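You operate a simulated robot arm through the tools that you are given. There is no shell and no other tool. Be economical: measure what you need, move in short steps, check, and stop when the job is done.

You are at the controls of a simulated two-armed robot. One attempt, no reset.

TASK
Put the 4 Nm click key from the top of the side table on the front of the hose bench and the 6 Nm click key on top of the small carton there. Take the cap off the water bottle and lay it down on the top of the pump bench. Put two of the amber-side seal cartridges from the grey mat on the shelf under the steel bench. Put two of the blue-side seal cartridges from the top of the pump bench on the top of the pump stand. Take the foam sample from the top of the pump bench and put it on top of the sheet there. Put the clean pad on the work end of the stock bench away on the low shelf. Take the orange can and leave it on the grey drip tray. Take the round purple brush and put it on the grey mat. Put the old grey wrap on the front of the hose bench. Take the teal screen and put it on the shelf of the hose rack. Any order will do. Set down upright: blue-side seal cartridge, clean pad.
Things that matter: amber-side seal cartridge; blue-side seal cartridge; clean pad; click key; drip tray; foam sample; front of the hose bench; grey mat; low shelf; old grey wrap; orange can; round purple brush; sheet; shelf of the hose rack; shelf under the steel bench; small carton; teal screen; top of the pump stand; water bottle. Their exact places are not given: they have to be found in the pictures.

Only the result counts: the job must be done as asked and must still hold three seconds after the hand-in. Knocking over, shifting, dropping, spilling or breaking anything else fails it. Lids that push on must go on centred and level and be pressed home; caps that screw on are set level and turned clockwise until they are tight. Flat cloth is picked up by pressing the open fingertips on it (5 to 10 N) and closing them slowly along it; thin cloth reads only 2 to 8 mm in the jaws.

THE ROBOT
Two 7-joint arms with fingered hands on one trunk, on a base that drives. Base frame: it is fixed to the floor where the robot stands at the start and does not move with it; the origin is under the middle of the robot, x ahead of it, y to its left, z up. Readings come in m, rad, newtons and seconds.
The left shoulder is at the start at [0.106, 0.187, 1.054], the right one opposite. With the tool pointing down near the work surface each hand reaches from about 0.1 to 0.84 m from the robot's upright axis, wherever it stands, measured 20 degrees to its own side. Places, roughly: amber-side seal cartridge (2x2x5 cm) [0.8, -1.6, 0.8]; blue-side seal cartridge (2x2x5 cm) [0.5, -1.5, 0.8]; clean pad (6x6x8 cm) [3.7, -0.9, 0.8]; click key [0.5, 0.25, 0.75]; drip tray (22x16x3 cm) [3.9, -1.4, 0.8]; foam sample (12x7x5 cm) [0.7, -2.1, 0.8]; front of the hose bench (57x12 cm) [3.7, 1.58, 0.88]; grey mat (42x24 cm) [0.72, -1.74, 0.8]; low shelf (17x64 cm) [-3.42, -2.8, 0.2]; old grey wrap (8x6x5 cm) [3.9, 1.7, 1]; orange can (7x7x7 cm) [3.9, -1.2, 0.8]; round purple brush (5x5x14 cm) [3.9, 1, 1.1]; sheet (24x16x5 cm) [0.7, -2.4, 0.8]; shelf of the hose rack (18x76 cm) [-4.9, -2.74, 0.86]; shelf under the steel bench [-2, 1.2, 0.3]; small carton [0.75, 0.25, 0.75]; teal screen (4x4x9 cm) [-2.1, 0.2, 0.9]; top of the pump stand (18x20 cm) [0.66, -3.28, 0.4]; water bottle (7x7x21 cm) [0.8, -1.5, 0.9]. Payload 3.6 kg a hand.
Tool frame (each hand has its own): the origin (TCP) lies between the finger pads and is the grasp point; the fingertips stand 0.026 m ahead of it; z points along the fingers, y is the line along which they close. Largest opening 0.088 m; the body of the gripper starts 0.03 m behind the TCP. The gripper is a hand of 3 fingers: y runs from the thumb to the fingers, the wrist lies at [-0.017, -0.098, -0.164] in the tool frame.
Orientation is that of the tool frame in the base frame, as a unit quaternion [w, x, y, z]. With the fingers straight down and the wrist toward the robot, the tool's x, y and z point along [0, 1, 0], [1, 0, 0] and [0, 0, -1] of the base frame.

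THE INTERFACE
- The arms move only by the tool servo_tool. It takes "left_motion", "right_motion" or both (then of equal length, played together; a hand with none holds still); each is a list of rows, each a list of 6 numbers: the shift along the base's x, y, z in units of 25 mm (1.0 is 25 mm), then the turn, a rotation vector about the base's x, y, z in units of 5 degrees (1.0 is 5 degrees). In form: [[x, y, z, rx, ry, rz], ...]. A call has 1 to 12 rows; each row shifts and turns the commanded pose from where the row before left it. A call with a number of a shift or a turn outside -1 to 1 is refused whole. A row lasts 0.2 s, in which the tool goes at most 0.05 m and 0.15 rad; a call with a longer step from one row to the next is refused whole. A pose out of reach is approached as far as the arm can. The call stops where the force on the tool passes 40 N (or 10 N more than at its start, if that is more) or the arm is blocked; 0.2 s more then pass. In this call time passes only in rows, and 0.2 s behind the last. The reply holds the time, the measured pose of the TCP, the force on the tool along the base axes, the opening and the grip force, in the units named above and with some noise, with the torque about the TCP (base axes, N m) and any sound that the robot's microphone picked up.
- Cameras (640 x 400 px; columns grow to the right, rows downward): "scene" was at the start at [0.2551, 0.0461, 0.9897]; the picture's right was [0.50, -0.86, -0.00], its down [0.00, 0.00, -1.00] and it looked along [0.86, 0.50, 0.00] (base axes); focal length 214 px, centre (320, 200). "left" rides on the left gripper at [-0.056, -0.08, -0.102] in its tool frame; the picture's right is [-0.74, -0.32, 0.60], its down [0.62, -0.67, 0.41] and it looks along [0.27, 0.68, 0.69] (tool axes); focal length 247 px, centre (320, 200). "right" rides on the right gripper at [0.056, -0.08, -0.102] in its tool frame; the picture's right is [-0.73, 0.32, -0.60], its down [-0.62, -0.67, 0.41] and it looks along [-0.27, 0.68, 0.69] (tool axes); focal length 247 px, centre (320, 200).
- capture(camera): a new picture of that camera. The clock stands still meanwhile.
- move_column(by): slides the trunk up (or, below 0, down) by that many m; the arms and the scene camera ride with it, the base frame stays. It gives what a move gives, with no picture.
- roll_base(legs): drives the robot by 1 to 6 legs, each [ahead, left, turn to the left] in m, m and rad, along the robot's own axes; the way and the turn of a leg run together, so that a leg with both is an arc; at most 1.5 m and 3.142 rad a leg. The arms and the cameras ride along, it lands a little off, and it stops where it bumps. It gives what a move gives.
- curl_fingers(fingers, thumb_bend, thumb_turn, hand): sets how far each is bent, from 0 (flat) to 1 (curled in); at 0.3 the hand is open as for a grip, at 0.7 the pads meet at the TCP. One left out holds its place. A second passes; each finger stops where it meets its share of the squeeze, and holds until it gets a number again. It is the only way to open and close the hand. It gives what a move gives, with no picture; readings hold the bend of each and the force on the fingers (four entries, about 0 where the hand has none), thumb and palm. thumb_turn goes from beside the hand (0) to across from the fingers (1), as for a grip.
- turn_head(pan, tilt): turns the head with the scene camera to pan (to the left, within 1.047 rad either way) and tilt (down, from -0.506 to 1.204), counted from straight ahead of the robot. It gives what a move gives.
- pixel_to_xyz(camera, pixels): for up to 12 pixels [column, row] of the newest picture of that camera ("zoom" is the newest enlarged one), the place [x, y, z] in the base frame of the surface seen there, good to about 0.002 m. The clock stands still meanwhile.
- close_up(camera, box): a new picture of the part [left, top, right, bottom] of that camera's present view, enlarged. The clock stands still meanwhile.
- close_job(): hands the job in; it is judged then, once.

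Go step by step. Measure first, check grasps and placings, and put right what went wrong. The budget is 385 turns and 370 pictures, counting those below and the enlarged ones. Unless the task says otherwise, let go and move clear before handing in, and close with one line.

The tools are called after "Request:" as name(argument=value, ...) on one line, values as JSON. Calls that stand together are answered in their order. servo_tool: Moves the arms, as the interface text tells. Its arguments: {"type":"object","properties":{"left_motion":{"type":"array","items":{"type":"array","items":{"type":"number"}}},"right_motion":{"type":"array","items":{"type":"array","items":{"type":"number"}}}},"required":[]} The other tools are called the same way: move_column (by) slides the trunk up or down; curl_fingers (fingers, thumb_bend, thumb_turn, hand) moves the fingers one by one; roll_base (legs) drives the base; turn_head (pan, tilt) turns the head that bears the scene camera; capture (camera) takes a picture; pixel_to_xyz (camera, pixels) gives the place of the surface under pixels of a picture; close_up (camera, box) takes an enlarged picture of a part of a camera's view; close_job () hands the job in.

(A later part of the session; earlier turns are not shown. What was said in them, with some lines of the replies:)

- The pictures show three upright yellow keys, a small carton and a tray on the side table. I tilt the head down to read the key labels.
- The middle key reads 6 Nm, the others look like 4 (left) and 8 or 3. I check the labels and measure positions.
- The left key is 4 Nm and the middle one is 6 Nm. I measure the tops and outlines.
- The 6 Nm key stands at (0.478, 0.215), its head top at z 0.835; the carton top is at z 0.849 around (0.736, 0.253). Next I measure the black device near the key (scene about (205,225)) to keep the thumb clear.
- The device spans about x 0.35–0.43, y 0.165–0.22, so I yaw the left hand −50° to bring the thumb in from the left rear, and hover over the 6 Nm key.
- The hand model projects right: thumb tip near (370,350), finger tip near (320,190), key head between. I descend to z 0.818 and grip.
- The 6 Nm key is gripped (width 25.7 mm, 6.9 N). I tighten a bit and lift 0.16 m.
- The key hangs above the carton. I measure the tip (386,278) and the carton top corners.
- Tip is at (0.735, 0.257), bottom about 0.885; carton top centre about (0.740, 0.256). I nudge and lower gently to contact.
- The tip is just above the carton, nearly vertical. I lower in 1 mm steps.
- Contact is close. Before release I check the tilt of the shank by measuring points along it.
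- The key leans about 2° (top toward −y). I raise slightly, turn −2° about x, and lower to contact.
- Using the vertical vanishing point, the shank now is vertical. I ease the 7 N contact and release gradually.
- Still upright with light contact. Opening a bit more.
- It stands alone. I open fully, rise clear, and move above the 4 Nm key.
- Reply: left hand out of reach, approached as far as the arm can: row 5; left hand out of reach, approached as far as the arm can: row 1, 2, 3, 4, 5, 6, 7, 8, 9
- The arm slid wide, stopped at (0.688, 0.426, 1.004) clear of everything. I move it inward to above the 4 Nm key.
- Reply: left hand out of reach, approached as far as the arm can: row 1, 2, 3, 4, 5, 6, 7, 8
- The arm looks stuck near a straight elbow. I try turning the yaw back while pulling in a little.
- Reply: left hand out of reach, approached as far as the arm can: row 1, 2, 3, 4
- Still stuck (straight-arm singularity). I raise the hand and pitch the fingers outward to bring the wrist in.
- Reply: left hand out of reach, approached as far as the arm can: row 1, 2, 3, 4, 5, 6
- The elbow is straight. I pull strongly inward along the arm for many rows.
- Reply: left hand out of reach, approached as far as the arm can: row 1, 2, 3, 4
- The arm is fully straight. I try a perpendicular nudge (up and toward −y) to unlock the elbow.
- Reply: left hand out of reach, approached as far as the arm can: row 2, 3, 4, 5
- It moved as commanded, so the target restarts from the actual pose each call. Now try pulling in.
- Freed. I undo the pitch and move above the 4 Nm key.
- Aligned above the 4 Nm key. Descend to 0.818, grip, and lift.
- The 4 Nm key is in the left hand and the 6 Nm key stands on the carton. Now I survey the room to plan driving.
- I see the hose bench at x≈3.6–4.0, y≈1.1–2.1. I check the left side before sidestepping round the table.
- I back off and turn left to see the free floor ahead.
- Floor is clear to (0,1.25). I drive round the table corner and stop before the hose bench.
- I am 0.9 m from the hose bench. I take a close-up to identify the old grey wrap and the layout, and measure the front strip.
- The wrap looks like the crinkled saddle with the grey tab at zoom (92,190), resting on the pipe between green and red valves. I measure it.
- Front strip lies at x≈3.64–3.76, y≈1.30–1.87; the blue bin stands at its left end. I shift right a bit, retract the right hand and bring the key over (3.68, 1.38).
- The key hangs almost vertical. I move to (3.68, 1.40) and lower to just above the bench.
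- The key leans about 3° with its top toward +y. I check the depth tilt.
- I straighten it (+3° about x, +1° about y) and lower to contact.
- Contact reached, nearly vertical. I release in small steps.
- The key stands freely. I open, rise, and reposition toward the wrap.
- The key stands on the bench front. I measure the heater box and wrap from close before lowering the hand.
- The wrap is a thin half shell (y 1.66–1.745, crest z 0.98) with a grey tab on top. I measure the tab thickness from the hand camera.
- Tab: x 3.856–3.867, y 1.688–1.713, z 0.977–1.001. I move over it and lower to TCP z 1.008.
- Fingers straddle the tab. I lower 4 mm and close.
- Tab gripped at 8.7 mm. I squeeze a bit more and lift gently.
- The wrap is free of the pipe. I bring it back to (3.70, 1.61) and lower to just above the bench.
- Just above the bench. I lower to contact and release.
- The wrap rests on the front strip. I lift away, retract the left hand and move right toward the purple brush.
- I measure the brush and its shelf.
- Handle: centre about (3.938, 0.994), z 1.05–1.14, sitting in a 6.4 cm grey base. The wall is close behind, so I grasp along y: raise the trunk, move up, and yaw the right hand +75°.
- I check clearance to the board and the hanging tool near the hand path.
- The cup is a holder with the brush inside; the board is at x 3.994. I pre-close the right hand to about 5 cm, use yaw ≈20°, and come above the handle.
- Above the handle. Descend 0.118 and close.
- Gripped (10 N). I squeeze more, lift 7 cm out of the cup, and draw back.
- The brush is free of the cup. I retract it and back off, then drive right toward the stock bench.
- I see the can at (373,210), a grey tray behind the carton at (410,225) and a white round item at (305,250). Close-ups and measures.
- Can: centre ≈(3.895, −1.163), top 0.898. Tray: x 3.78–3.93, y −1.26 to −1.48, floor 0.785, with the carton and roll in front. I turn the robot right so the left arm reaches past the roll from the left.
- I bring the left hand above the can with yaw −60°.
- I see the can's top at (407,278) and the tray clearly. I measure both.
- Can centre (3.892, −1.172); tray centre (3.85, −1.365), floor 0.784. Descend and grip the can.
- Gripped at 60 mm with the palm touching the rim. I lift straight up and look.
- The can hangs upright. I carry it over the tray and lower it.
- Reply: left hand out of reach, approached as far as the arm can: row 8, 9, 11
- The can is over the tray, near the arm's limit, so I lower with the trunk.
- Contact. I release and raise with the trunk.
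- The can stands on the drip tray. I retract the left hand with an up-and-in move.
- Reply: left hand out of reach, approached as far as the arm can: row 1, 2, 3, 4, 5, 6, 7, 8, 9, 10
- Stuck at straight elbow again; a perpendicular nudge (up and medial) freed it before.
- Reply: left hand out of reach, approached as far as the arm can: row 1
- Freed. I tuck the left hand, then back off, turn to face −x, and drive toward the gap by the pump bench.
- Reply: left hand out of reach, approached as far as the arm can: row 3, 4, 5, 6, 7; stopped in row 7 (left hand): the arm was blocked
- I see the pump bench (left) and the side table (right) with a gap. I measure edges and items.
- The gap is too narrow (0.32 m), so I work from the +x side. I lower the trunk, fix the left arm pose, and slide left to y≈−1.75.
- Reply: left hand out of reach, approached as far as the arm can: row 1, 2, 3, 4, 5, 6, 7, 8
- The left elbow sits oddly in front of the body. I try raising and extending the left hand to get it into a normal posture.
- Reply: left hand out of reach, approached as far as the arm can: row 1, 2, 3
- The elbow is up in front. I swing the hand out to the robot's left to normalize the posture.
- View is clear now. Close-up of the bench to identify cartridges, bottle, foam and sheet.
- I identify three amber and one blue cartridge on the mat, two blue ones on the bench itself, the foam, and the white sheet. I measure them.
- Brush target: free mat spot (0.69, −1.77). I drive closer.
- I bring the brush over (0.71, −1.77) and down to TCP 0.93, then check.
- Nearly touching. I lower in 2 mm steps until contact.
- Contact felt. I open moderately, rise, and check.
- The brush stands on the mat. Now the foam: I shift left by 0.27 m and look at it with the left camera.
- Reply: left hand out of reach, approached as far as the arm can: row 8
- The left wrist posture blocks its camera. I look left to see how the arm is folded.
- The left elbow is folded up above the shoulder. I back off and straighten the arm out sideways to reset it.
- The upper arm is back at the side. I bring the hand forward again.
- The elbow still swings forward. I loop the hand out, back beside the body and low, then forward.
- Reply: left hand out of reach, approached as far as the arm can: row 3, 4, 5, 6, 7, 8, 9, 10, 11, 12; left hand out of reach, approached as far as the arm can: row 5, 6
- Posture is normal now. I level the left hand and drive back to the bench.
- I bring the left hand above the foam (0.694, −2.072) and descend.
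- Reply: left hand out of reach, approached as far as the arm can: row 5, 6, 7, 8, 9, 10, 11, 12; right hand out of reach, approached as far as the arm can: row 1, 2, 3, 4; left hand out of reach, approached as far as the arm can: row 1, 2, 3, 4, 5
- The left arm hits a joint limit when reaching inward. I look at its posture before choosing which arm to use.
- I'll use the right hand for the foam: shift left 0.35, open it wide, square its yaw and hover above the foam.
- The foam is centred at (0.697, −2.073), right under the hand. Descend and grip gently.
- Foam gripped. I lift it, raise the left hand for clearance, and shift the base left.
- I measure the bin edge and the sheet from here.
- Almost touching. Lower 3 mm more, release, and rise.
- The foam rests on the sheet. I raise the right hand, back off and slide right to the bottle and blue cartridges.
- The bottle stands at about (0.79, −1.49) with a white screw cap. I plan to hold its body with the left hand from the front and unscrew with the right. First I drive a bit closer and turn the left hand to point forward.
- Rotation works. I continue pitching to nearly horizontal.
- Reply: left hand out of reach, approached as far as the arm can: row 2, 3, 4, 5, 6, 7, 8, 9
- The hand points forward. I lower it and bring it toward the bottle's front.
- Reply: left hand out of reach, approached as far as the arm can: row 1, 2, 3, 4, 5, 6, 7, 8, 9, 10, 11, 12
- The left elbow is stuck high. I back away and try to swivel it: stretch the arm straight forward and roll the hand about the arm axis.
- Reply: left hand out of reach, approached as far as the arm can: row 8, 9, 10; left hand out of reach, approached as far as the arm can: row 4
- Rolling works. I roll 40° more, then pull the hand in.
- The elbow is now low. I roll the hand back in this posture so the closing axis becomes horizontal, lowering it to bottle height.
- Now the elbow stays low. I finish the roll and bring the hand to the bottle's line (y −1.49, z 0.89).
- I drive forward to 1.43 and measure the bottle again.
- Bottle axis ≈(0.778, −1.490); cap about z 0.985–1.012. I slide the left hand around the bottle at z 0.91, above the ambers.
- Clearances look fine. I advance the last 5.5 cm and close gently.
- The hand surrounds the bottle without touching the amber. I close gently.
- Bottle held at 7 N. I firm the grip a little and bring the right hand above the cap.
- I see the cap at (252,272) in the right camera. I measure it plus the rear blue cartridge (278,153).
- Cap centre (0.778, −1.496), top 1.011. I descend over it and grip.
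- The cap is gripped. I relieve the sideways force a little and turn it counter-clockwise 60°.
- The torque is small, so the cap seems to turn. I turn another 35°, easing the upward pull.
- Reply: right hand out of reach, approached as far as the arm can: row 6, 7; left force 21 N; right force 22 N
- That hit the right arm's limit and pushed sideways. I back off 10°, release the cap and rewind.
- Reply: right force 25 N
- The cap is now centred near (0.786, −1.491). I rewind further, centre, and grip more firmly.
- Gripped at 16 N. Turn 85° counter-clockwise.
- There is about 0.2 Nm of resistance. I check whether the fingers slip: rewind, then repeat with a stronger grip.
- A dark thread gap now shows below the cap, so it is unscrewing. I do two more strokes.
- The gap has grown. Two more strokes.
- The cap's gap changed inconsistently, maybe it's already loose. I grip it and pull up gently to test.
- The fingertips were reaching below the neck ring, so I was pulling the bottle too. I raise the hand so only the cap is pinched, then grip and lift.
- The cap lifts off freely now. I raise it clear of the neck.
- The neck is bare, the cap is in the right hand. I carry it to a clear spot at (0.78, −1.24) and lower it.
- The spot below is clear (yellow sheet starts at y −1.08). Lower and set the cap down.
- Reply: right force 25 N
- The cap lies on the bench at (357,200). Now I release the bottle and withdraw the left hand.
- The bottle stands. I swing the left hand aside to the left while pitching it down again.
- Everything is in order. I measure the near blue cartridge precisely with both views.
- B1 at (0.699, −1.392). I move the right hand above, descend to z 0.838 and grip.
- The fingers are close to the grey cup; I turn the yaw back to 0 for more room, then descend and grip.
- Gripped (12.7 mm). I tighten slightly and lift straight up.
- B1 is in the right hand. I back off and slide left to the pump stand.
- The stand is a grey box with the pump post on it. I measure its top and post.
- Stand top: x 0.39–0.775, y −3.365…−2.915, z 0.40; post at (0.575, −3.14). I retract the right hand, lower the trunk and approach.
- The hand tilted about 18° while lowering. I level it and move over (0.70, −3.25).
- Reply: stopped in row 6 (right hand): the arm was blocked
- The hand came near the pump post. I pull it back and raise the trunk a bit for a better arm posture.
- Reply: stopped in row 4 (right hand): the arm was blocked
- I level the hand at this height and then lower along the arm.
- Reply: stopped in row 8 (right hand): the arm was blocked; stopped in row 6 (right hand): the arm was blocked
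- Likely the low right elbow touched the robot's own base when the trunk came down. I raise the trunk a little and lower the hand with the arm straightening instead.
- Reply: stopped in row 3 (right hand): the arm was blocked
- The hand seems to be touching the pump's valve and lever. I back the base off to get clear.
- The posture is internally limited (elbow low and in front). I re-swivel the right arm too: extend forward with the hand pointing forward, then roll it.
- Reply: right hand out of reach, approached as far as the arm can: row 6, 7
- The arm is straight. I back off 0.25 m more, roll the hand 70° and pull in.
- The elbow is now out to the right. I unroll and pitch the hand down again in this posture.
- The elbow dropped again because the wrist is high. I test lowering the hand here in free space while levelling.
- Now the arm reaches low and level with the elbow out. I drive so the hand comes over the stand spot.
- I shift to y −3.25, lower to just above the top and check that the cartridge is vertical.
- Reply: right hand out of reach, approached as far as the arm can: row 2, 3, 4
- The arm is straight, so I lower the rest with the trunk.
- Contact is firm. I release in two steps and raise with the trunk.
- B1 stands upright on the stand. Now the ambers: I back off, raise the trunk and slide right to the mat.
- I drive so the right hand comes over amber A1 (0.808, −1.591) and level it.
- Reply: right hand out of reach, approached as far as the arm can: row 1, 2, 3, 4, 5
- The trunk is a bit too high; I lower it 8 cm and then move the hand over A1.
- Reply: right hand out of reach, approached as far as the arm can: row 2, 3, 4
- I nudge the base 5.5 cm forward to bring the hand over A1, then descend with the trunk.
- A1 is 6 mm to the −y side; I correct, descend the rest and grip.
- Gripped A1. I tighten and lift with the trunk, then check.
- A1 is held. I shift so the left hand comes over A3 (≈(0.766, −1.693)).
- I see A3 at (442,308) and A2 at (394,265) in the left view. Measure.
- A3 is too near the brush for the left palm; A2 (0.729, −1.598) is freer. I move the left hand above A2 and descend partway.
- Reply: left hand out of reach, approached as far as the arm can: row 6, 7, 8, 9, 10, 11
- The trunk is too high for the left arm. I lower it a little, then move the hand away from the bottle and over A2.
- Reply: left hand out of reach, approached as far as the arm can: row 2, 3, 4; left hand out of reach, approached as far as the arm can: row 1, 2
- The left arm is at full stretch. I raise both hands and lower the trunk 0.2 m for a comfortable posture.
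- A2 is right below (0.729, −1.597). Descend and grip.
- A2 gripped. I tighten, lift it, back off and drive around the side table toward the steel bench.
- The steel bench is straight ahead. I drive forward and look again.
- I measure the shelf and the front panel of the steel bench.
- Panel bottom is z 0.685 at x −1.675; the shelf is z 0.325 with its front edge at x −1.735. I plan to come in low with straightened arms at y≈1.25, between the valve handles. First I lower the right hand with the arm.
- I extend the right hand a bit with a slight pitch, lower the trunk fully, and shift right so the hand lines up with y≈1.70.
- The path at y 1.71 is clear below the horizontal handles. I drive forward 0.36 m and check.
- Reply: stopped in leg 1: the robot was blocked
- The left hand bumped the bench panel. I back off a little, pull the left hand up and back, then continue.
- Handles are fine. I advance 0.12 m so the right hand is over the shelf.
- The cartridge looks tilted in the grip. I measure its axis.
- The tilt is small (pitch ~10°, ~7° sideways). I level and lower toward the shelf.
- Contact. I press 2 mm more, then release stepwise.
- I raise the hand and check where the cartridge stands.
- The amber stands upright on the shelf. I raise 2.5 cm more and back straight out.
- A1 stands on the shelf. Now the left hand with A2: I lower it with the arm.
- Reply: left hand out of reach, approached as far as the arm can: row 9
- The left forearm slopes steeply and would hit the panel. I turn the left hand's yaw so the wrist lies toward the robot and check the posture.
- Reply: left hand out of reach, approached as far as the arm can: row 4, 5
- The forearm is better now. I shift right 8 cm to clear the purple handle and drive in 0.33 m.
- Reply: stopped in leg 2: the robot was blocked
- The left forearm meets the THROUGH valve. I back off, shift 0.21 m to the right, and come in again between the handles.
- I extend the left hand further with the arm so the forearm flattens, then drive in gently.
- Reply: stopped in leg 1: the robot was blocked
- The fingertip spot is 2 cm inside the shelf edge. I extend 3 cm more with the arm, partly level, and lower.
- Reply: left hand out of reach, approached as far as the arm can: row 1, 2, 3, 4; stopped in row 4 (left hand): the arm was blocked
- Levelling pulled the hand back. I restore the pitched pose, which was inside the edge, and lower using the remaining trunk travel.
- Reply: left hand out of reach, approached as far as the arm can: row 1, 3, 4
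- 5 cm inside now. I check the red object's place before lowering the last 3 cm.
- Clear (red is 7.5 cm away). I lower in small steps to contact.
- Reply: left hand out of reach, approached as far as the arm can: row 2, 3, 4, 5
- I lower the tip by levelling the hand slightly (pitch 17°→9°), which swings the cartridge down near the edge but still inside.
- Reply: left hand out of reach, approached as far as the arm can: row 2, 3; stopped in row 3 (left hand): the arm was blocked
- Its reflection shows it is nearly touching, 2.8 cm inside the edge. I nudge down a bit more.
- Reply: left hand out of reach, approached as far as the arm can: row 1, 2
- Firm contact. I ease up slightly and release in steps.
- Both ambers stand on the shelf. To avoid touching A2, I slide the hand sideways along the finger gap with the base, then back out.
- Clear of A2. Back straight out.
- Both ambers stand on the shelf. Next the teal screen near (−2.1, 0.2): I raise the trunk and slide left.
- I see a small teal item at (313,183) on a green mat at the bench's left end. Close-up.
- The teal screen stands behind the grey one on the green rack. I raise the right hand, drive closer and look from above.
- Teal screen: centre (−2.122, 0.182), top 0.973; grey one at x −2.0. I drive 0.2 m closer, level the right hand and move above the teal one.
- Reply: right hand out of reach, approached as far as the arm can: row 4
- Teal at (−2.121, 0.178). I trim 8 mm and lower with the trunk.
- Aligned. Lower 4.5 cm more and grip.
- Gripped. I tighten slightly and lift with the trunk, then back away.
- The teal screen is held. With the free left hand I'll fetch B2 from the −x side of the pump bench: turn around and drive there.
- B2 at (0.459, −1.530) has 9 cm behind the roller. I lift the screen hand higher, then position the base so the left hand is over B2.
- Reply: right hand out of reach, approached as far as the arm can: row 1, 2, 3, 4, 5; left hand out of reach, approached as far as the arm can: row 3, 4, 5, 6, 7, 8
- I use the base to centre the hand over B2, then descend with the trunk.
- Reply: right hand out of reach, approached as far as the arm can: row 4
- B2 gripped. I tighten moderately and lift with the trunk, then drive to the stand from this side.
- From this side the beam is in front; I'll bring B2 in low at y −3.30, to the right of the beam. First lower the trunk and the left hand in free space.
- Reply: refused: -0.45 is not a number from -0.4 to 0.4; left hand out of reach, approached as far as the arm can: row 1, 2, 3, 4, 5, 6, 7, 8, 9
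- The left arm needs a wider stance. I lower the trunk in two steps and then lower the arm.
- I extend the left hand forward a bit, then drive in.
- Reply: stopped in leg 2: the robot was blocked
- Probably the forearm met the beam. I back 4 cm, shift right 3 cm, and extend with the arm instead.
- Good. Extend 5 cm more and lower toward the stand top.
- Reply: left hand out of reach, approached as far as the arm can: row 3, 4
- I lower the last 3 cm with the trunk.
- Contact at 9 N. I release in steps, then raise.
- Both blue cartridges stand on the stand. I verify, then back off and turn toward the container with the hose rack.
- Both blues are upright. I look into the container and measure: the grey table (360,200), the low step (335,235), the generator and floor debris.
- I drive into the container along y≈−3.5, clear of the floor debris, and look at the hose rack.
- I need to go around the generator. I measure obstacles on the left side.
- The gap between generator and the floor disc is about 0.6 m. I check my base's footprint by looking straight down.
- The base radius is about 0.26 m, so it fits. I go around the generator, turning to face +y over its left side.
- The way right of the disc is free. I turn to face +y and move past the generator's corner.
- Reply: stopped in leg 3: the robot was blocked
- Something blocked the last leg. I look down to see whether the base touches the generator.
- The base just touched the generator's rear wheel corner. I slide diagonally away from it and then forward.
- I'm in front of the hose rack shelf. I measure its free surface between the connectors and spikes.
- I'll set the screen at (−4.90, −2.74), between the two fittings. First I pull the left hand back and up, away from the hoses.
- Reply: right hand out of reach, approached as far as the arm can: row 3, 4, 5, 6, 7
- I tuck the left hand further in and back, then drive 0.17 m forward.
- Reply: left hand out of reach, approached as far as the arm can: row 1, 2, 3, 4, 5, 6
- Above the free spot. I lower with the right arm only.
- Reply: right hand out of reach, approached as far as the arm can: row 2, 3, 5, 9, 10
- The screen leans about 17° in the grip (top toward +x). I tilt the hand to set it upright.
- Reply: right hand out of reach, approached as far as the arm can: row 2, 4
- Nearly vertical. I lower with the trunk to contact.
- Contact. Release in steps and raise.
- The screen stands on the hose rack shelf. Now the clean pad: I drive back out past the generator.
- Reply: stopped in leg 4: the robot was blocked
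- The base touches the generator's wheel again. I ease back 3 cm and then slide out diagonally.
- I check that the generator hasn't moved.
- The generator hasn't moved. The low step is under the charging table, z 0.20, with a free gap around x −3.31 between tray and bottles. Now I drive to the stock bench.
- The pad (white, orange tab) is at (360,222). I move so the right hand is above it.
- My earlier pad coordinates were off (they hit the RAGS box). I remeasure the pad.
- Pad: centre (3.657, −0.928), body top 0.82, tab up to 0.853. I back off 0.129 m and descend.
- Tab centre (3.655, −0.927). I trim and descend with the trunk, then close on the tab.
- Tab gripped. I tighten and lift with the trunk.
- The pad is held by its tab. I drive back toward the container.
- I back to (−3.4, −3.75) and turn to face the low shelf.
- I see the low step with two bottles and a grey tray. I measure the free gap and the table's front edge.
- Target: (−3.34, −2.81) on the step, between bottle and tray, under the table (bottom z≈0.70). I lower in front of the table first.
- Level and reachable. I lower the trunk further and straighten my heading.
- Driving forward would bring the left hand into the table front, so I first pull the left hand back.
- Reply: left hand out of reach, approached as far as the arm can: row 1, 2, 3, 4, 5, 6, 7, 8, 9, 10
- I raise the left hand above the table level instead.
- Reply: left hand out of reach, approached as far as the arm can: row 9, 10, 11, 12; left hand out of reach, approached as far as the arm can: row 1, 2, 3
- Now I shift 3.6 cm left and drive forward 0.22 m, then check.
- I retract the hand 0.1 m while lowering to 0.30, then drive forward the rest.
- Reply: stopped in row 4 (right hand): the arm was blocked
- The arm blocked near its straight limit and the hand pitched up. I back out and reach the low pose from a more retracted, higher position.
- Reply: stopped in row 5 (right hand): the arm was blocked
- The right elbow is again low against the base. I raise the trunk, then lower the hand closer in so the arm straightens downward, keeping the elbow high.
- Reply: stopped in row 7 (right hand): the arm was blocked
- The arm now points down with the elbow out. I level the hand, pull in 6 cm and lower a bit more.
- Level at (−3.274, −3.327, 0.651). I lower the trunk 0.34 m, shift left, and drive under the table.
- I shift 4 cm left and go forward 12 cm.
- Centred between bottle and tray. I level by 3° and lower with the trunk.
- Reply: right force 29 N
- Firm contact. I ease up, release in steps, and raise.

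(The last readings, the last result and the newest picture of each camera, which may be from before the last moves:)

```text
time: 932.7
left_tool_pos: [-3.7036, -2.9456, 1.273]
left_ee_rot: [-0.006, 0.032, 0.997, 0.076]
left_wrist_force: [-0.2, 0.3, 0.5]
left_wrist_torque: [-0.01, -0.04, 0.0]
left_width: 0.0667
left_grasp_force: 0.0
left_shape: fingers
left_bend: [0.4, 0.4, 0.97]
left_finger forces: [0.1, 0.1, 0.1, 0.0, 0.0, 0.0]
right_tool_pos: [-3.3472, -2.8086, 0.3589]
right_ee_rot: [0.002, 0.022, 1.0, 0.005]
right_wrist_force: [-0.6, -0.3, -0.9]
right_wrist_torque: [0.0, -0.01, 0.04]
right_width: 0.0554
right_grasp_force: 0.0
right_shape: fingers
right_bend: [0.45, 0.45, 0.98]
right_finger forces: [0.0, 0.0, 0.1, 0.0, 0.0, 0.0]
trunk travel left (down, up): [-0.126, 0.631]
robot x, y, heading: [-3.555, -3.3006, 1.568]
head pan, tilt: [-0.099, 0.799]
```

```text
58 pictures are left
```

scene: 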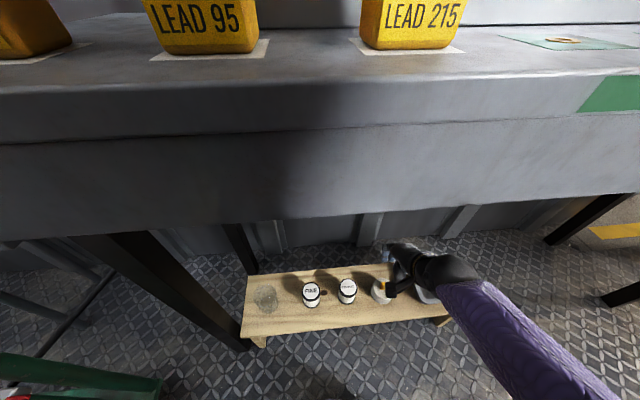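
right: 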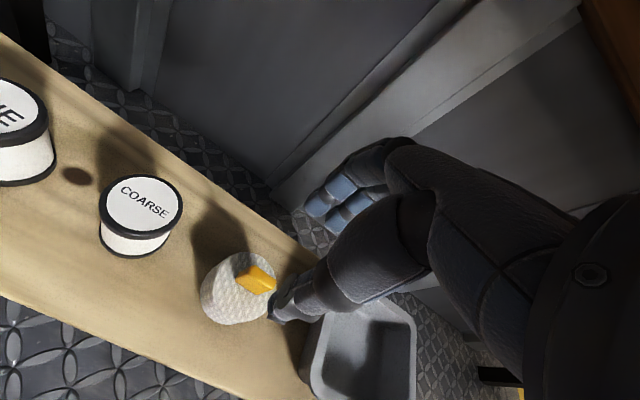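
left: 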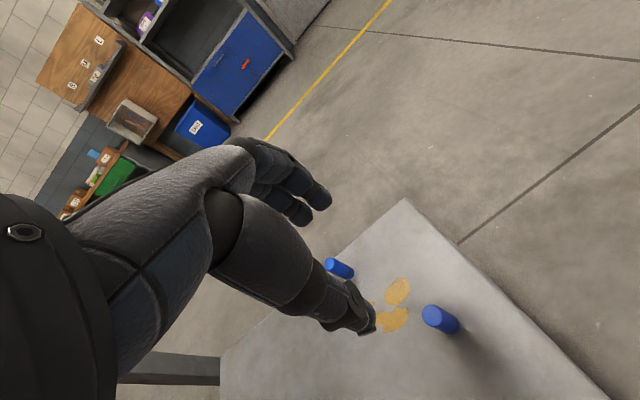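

The pad stands upright on the low shelf. I back straight out and check once more.

Request:
roll_base(legs=[[-0.45, 0, 0]])

Request:
turn_head(pan=0, tilt=0.6)

Request:
capture(camera="scene")

Request:
close_up(camera="scene", box=[230, 160, 450, 310])

```text
time: 935.4
left_tool_pos: [-3.7054, -3.3915, 1.2746]
left_ee_rot: [-0.006, 0.035, 0.997, 0.075]
left_wrist_force: [0.1, 0.8, 0.4]
left_wrist_torque: [-0.01, 0.01, -0.01]
left_width: 0.067
left_grasp_force: 0.1
left_shape: fingers
left_bend: [0.4, 0.4, 0.97]
left_finger forces: [0.0, 0.0, 0.1, 0.0, 0.1, 0.0]
right_tool_pos: [-3.3463, -3.2547, 0.3596]
right_ee_rot: [0.002, 0.024, 1.0, 0.007]
right_wrist_force: [-0.1, -0.1, -0.1]
right_wrist_torque: [0.03, -0.01, 0.01]
right_width: 0.0554
right_grasp_force: 0.1
right_shape: fingers
right_bend: [0.45, 0.45, 0.98]
right_finger forces: [0.1, 0.1, 0.0, 0.1, 0.0, 0.1]
trunk travel left (down, up): [-0.126, 0.631]
robot x, y, heading: [-3.5568, -3.7445, 1.562]
head pan, tilt: [-0.099, 0.799]
```

```text
time: 936.1
left_tool_pos: [-3.7047, -3.3906, 1.2747]
left_ee_rot: [-0.006, 0.035, 0.997, 0.075]
left_wrist_force: [0.2, 0.3, 0.1]
left_wrist_torque: [0.02, 0.04, 0.0]
left_width: 0.0672
left_grasp_force: 0.0
left_shape: fingers
left_bend: [0.4, 0.4, 0.97]
left_finger forces: [0.0, 0.0, 0.0, 0.1, 0.0, 0.1]
right_tool_pos: [-3.3475, -3.255, 0.3593]
right_ee_rot: [0.002, 0.023, 1.0, 0.007]
right_wrist_force: [0.5, 0.0, -0.9]
right_wrist_torque: [-0.01, -0.02, 0.01]
right_width: 0.0551
right_grasp_force: 0.0
right_shape: fingers
right_bend: [0.45, 0.45, 0.98]
right_finger forces: [0.0, 0.0, 0.0, 0.0, 0.1, 0.0]
trunk travel left (down, up): [-0.126, 0.631]
robot x, y, heading: [-3.5526, -3.7432, 1.564]
head pan, tilt: [0.0, 0.6]
```

```text
57 pictures are left
```

scene: 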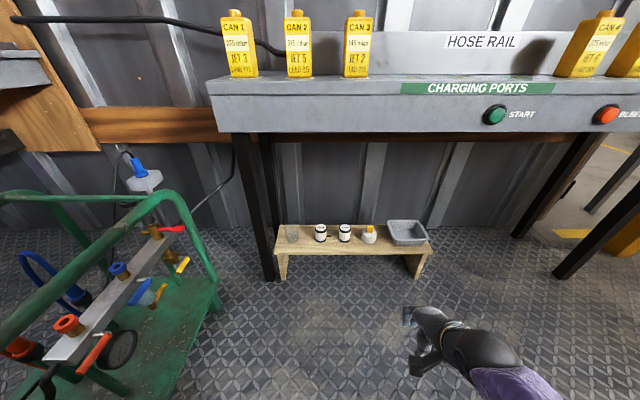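

```text
2.67 times, centred on (340, 235) of scene
```

zoom: 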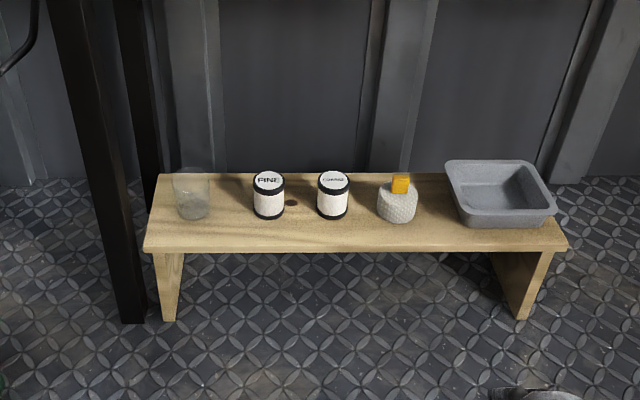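

The last picture shows the clean pad upright on the low shelf, and each of the other items was seen in place when I left it. I hand the job in.

Request:
close_job()

```text
The job is handed in.
```

The job is handed in: every item you listed was put in its place. The two blue-side seal cartridges and the clean pad are standing upright, and both hands are empty and clear. I saw each item in place when I left it but did not go back for a final check of all of them. The base or arms touched the steel bench and the green generator in passing; pictures afterwards showed no visible change there.
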